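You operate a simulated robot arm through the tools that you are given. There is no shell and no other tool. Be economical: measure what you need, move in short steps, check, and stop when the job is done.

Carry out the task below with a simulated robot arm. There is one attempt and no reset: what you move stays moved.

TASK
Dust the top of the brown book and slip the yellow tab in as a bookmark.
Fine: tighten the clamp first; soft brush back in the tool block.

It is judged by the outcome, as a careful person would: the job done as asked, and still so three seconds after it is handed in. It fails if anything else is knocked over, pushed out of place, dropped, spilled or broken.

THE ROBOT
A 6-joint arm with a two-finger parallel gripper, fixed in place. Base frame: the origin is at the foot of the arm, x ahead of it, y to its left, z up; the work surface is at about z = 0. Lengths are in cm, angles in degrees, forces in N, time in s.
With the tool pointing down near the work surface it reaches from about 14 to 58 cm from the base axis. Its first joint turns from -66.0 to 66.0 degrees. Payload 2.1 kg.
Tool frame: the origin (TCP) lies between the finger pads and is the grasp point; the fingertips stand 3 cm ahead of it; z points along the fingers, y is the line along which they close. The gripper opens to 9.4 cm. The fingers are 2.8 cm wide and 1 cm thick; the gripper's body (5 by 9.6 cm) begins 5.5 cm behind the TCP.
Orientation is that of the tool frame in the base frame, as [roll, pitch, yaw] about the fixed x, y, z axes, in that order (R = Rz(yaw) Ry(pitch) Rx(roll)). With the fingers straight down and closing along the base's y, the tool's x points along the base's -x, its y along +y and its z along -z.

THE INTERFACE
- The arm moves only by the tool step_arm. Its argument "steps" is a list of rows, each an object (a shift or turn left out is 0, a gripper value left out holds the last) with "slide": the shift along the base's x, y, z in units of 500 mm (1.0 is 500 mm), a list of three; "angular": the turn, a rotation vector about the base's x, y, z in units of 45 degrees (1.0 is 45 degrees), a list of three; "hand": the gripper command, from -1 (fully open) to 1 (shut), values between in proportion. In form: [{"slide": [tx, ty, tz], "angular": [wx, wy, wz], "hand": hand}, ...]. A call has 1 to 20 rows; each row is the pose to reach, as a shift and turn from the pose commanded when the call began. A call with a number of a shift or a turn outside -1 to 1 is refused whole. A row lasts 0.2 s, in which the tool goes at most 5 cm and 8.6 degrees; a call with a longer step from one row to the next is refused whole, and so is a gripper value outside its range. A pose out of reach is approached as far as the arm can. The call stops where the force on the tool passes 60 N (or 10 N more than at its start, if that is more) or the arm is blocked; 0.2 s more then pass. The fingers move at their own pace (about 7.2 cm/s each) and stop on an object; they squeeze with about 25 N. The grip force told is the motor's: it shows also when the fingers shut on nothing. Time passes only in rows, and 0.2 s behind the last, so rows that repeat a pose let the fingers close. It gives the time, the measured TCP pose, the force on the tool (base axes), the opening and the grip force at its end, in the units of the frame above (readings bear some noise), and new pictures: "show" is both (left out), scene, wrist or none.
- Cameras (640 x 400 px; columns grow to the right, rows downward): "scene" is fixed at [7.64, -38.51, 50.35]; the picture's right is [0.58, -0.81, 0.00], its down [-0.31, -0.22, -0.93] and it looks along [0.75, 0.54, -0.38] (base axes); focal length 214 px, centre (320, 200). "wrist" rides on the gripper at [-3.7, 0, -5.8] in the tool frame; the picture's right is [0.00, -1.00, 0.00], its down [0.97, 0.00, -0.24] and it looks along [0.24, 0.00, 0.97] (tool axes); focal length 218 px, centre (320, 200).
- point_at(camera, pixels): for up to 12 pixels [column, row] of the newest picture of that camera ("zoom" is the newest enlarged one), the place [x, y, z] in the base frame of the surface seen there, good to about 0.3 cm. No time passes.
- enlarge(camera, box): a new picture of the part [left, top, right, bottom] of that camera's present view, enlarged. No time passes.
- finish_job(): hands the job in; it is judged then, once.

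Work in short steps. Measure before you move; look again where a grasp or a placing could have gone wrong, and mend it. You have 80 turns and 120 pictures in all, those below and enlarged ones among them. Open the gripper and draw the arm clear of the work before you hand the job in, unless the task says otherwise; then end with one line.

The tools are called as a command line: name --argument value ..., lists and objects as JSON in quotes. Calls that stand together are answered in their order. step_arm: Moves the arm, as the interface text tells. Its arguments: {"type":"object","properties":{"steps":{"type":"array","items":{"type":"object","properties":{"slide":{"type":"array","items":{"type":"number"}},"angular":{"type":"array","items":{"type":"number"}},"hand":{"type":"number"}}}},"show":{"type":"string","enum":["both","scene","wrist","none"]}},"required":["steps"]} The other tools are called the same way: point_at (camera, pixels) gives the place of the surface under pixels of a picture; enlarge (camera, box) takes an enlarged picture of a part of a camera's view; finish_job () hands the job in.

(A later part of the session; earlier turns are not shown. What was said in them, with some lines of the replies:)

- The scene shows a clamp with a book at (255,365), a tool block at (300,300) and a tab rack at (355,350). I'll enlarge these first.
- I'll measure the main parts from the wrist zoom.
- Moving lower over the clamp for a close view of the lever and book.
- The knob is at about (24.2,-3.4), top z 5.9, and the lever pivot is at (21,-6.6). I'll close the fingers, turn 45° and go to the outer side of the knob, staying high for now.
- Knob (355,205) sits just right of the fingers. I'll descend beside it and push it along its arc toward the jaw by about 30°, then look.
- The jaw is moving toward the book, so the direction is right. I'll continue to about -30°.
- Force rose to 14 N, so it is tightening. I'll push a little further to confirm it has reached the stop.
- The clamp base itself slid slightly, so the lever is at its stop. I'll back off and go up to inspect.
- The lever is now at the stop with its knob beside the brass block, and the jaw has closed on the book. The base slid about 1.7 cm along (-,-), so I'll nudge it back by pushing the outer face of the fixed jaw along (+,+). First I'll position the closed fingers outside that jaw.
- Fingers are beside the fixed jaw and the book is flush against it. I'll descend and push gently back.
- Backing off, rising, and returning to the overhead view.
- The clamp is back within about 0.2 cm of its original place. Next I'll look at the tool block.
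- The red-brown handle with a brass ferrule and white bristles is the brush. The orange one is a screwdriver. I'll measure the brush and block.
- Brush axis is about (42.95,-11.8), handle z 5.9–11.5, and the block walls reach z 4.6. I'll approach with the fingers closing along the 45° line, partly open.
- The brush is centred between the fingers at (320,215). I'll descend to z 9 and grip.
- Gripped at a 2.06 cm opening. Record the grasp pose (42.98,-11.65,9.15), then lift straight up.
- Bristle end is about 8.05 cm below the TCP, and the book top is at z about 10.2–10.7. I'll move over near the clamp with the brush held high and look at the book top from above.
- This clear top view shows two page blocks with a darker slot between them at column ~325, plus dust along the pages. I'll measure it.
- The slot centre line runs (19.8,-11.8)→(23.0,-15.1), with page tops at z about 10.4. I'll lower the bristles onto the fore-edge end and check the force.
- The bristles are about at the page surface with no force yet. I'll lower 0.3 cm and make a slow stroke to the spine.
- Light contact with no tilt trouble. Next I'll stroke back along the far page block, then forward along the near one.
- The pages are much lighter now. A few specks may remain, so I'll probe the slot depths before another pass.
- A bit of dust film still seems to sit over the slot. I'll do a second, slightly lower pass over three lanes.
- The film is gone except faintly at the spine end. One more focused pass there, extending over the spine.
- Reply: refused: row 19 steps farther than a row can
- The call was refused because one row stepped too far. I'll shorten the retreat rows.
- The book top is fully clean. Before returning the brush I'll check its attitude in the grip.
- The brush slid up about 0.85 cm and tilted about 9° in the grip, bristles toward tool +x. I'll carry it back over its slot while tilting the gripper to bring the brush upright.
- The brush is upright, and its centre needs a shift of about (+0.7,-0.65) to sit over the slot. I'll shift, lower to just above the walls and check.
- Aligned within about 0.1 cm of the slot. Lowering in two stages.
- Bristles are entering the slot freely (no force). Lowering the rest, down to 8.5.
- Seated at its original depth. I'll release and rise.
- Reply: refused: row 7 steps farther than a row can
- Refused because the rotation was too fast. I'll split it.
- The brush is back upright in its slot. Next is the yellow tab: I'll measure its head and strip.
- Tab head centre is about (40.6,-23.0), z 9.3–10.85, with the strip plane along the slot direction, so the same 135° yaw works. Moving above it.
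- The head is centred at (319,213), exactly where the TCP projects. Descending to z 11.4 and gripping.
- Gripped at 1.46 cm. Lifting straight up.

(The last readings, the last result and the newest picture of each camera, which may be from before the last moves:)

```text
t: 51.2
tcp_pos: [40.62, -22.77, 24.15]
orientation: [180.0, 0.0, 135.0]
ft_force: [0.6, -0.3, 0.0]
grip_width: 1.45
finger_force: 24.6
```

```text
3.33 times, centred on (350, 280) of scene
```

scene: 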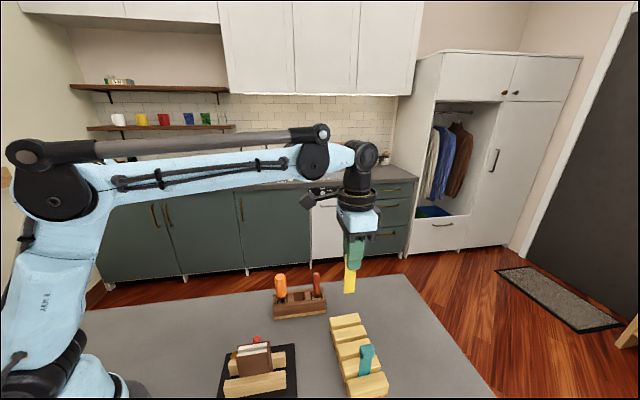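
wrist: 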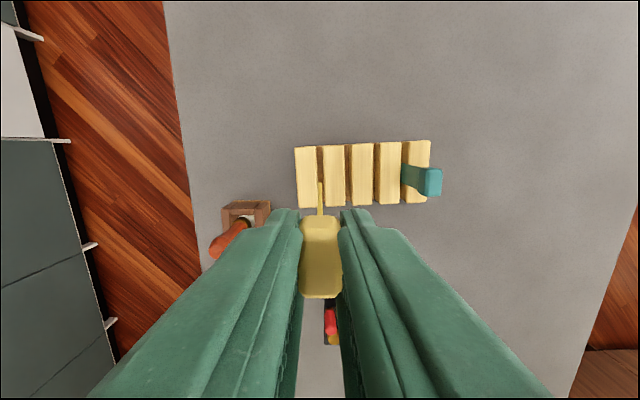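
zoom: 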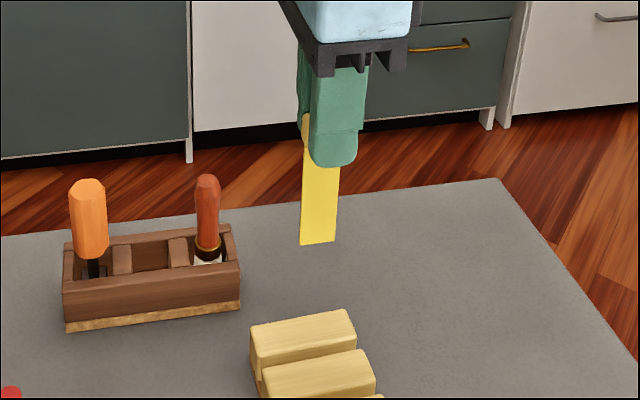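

point_at --camera "zoom" --pixels '[[318, 241], [304, 241], [332, 239], [318, 220], [319, 195], [321, 175]]'

enlarge --camera "wrist" --box '[290, 150, 350, 230]'

```text
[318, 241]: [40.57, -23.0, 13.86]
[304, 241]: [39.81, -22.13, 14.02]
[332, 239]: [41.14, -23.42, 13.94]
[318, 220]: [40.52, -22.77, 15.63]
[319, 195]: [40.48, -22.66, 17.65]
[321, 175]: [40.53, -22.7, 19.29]
```

```text
5.00 times, centred on (320, 190) of wrist
```

zoom: 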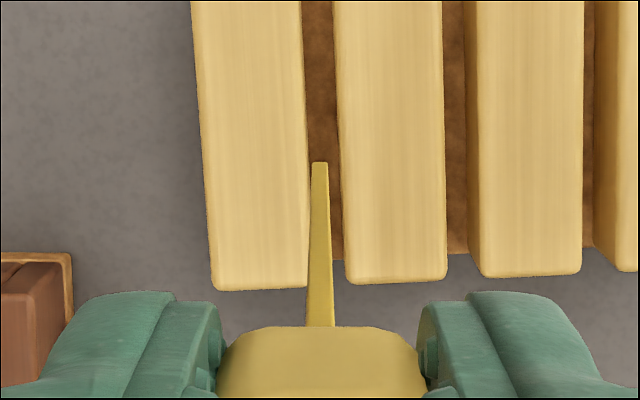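

The tab hangs straight, its bottom 10.3 cm below the TCP. I'll carry it to the vantage beside the book and remeasure the slot.

step_arm --steps '[{"slide": [-0.05, 0.03, 0.02]}, {"slide": [-0.13, 0.07, 0.03]}, {"slide": [-0.21, 0.11, 0.03]}, {"slide": [-0.29, 0.15, 0.03]}, {"slide": [-0.37, 0.2, 0.03]}, {"slide": [-0.43, 0.25, 0.03]}, {"slide": [-0.46, 0.26, 0.03]}, {"slide": [-0.46, 0.26, 0.03]}]'

enlarge --camera "wrist" --box '[270, 60, 370, 230]'

```text
t: 53.0
tcp_pos: [17.64, -9.84, 25.86]
orientation: [-180.0, -0.1, 135.0]
ft_force: [-0.6, 0.1, -0.8]
grip_width: 1.47
finger_force: 24.8
```

scene: 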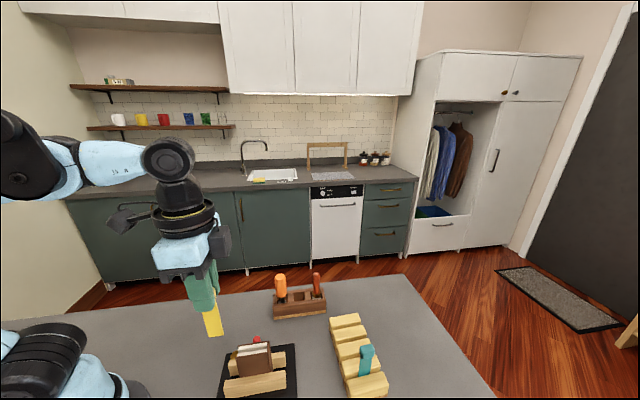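
wrist: 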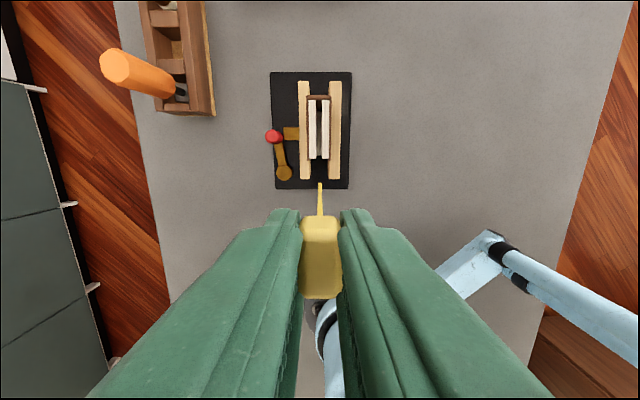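

```text
2.35 times, centred on (320, 145) of wrist
```

zoom: 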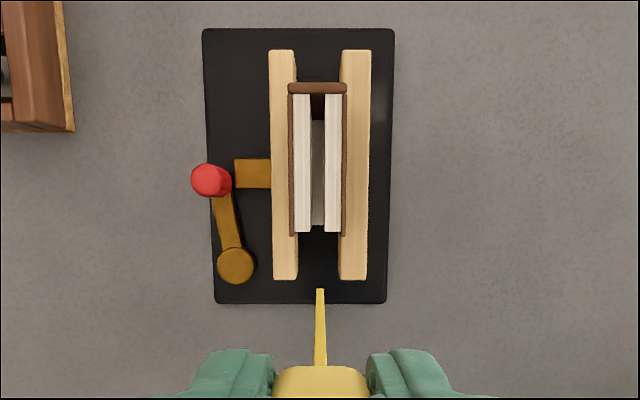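

The slot centre (zoom columns 310–325) is about 0.1 cm left of the tab plane, and mid-slot is about (21.4,-13.5). I'll move above it with the tab bottom about 1 cm over the pages and check.

step_arm --steps '[{"slide": [0.04, -0.036, 0]}, {"slide": [0.0756, -0.0728, 0]}, {"slide": [0.0756, -0.0728, -0.04]}, {"slide": [0.0756, -0.0728, -0.08]}, {"slide": [0.0756, -0.0728, -0.08]}]'

enlarge --camera "wrist" --box '[280, 130, 360, 230]'

enlarge --camera "scene" --box '[220, 310, 290, 370]'

```text
t: 54.2
tcp_pos: [21.5, -13.58, 21.84]
orientation: [180.0, 0.0, 134.9]
ft_force: [0.6, 0.4, 0.7]
grip_width: 1.45
finger_force: 25.0
```

scene: 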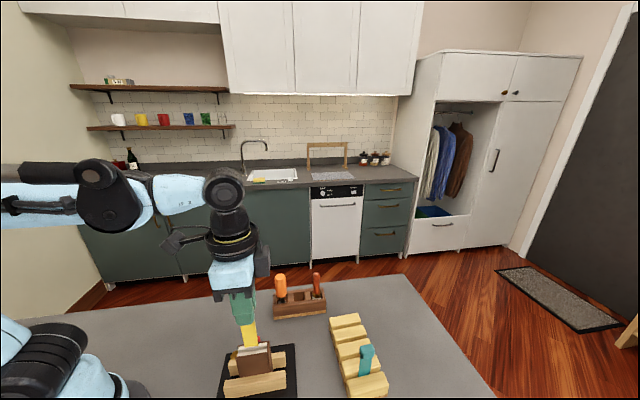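
wrist: 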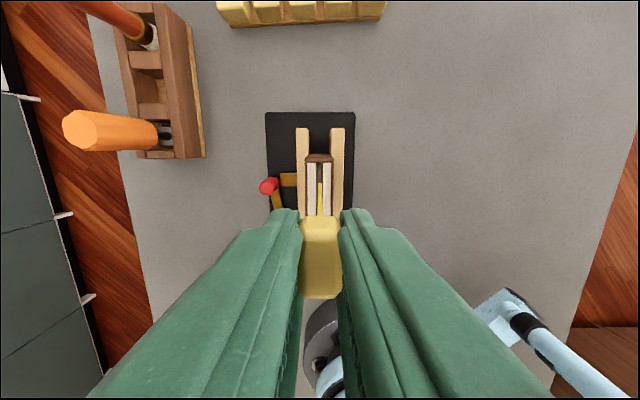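

```text
4.00 times, centred on (320, 180) of wrist
```

zoom: 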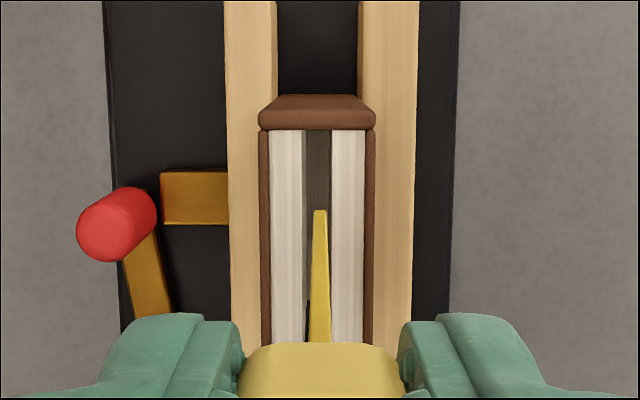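

```text
6.67 times, centred on (255, 340) of scene
```

zoom: 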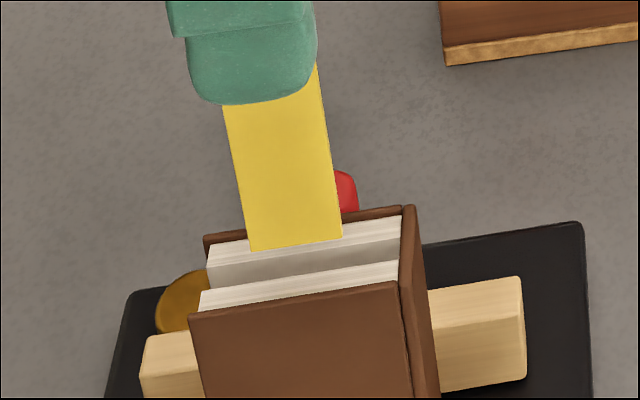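

The tab is within 0.07 cm of the slot centre. I'll apply a small correction and start the insertion, 2.5 cm down.

step_arm --steps '[{"slide": [0.001, 0.001, 0]}, {"slide": [0.001, 0.001, -0.02]}, {"slide": [0.001, 0.001, -0.035]}, {"slide": [0.001, 0.001, -0.05]}, {"slide": [0.001, 0.001, -0.05]}]'

enlarge --camera "scene" --box '[220, 310, 290, 370]'

```text
t: 55.4
tcp_pos: [21.51, -13.65, 19.4]
orientation: [180.0, 0.0, 134.9]
ft_force: [-0.2, 0.0, 0.3]
grip_width: 1.45
finger_force: 25.1
```

scene: 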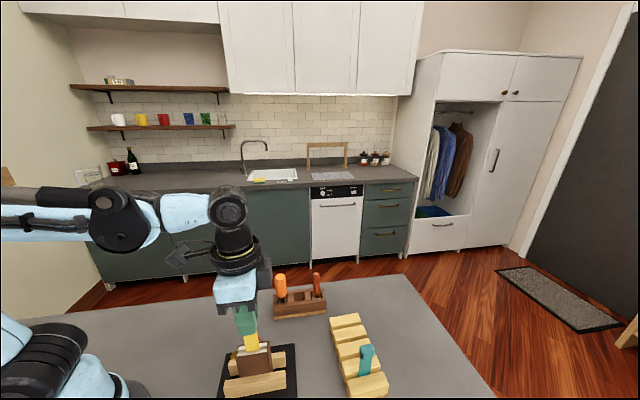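
wrist: 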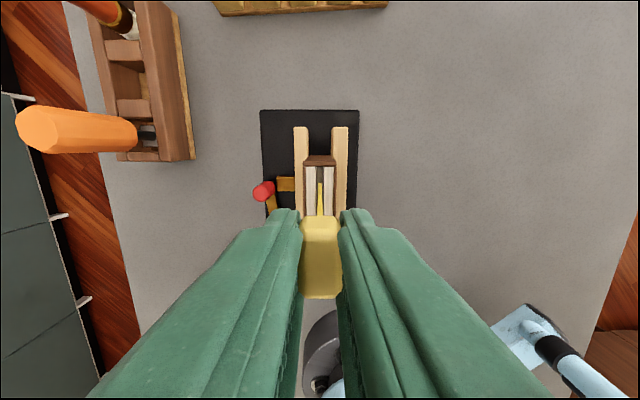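

```text
6.67 times, centred on (255, 340) of scene
```

zoom: 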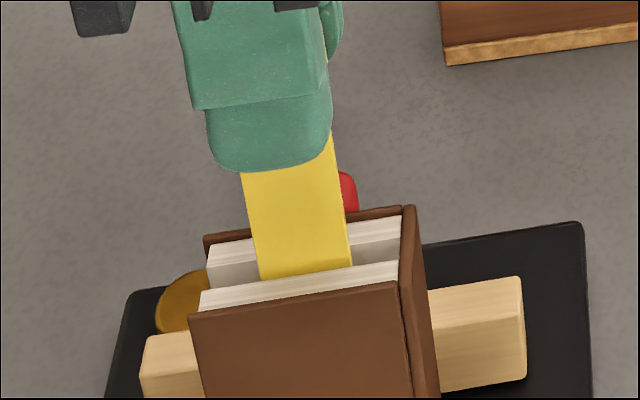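

The tab is in the slot with no contact force. Continuing down to just above the slot floor.

step_arm --steps '[{"slide": [0, 0, -0.025]}, {"slide": [0, 0, -0.05]}, {"slide": [0, 0, -0.075]}, {"slide": [0, 0, -0.092]}, {"slide": [0, 0, -0.092]}]'

enlarge --camera "scene" --box '[220, 310, 290, 370]'

```text
t: 56.6
tcp_pos: [21.51, -13.47, 14.75]
orientation: [-179.9, 0.0, 135.0]
ft_force: [0.2, -0.3, 0.2]
grip_width: 1.43
finger_force: 24.9
```

scene: 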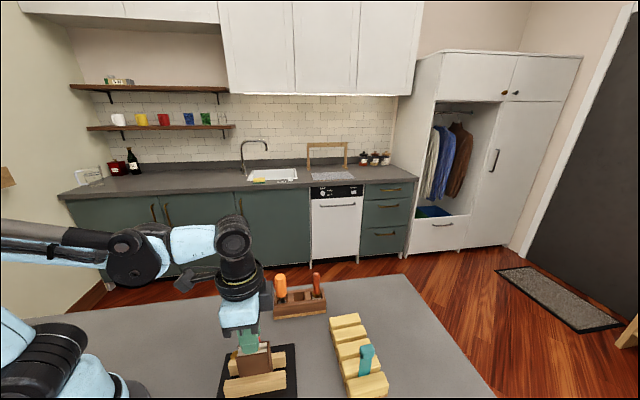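
wrist: 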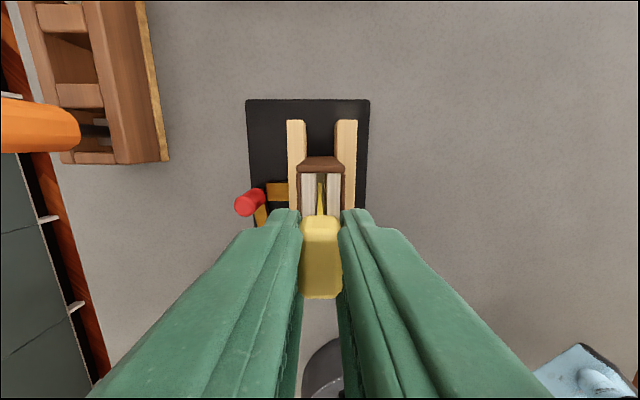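

```text
6.67 times, centred on (255, 340) of scene
```

zoom: 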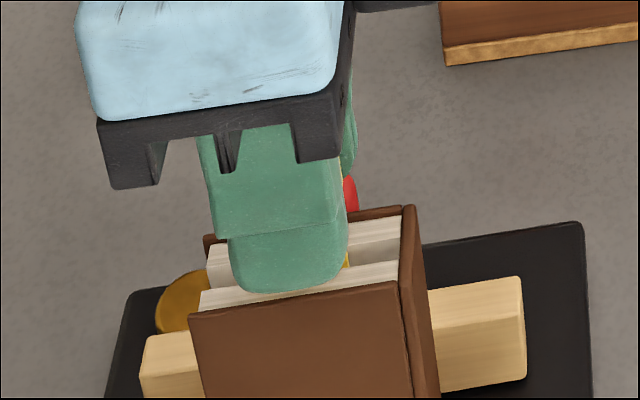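

Tab bottom is at about 4.45. I'll lower 0.3 cm more and check the force.

step_arm --steps '[{"slide": [0, 0, -0.004]}, {"slide": [0, 0, -0.007]}, {"slide": [0, 0, -0.007]}]' --show "none"

```text
t: 57.4
tcp_pos: [21.61, -13.49, 14.49]
orientation: [179.9, -0.1, 135.0]
ft_force: [-0.6, -0.7, 2.4]
grip_width: 1.46
finger_force: 25.1
```

Slight upward force of 2.4 N, so the tab is at the slot floor. Releasing slowly and rising.

step_arm --steps '[{"slide": [0, 0, 0], "hand": 0.4}, {"slide": [0, 0, 0], "hand": 0.3}, {"slide": [0, 0, 0], "hand": 0.3}, {"slide": [0, 0, 0.05]}, {"slide": [0, 0, 0.12]}, {"slide": [0, 0, 0.2]}, {"slide": [-0.06, 0.06, 0.24]}, {"slide": [-0.08, 0.08, 0.24]}, {"slide": [-0.08, 0.08, 0.24]}]'

enlarge --camera "scene" --box '[210, 310, 300, 400]'

enlarge --camera "wrist" --box '[250, 60, 390, 210]'

```text
t: 59.4
tcp_pos: [17.3, -9.68, 26.61]
orientation: [-179.9, -0.1, 135.0]
ft_force: [-0.9, -0.3, 0.0]
grip_width: 3.3
finger_force: 0.0
```

scene: 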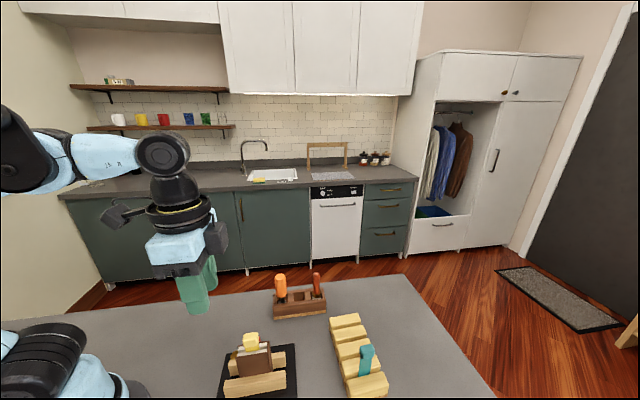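
wrist: 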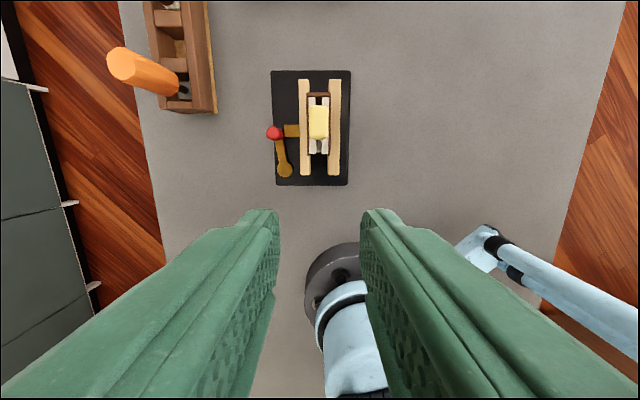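

```text
4.44 times, centred on (255, 355) of scene
```

zoom: 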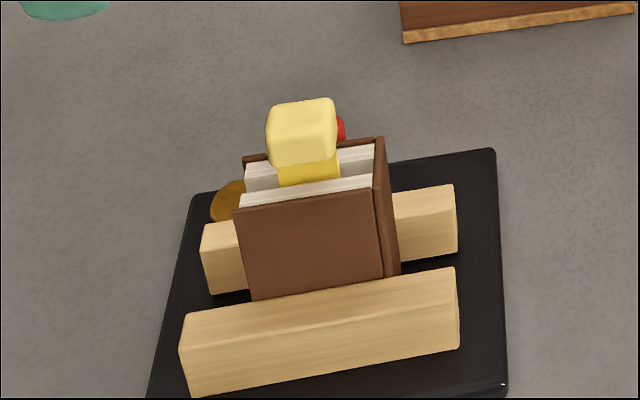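

```text
2.67 times, centred on (320, 135) of wrist
```

zoom: 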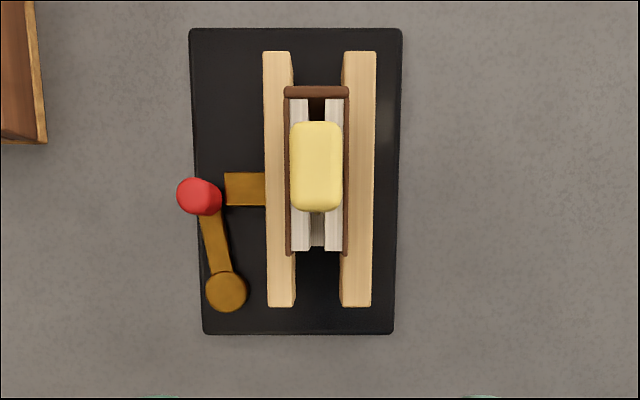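

The book is clean and the bookmark stands in it. The brush is in its block, the lever is closed against its stop, and the arm is clear with the gripper open. Handing in.

finish_job

```text
The job is handed in.
```

The clamp was tightened first, the book's top dusted clean, the soft brush put back in its slot, and the yellow tab slipped in as a bookmark; the clamp slid about 1.7 cm while I tightened it, and I pushed it back to within about 0.2 cm.
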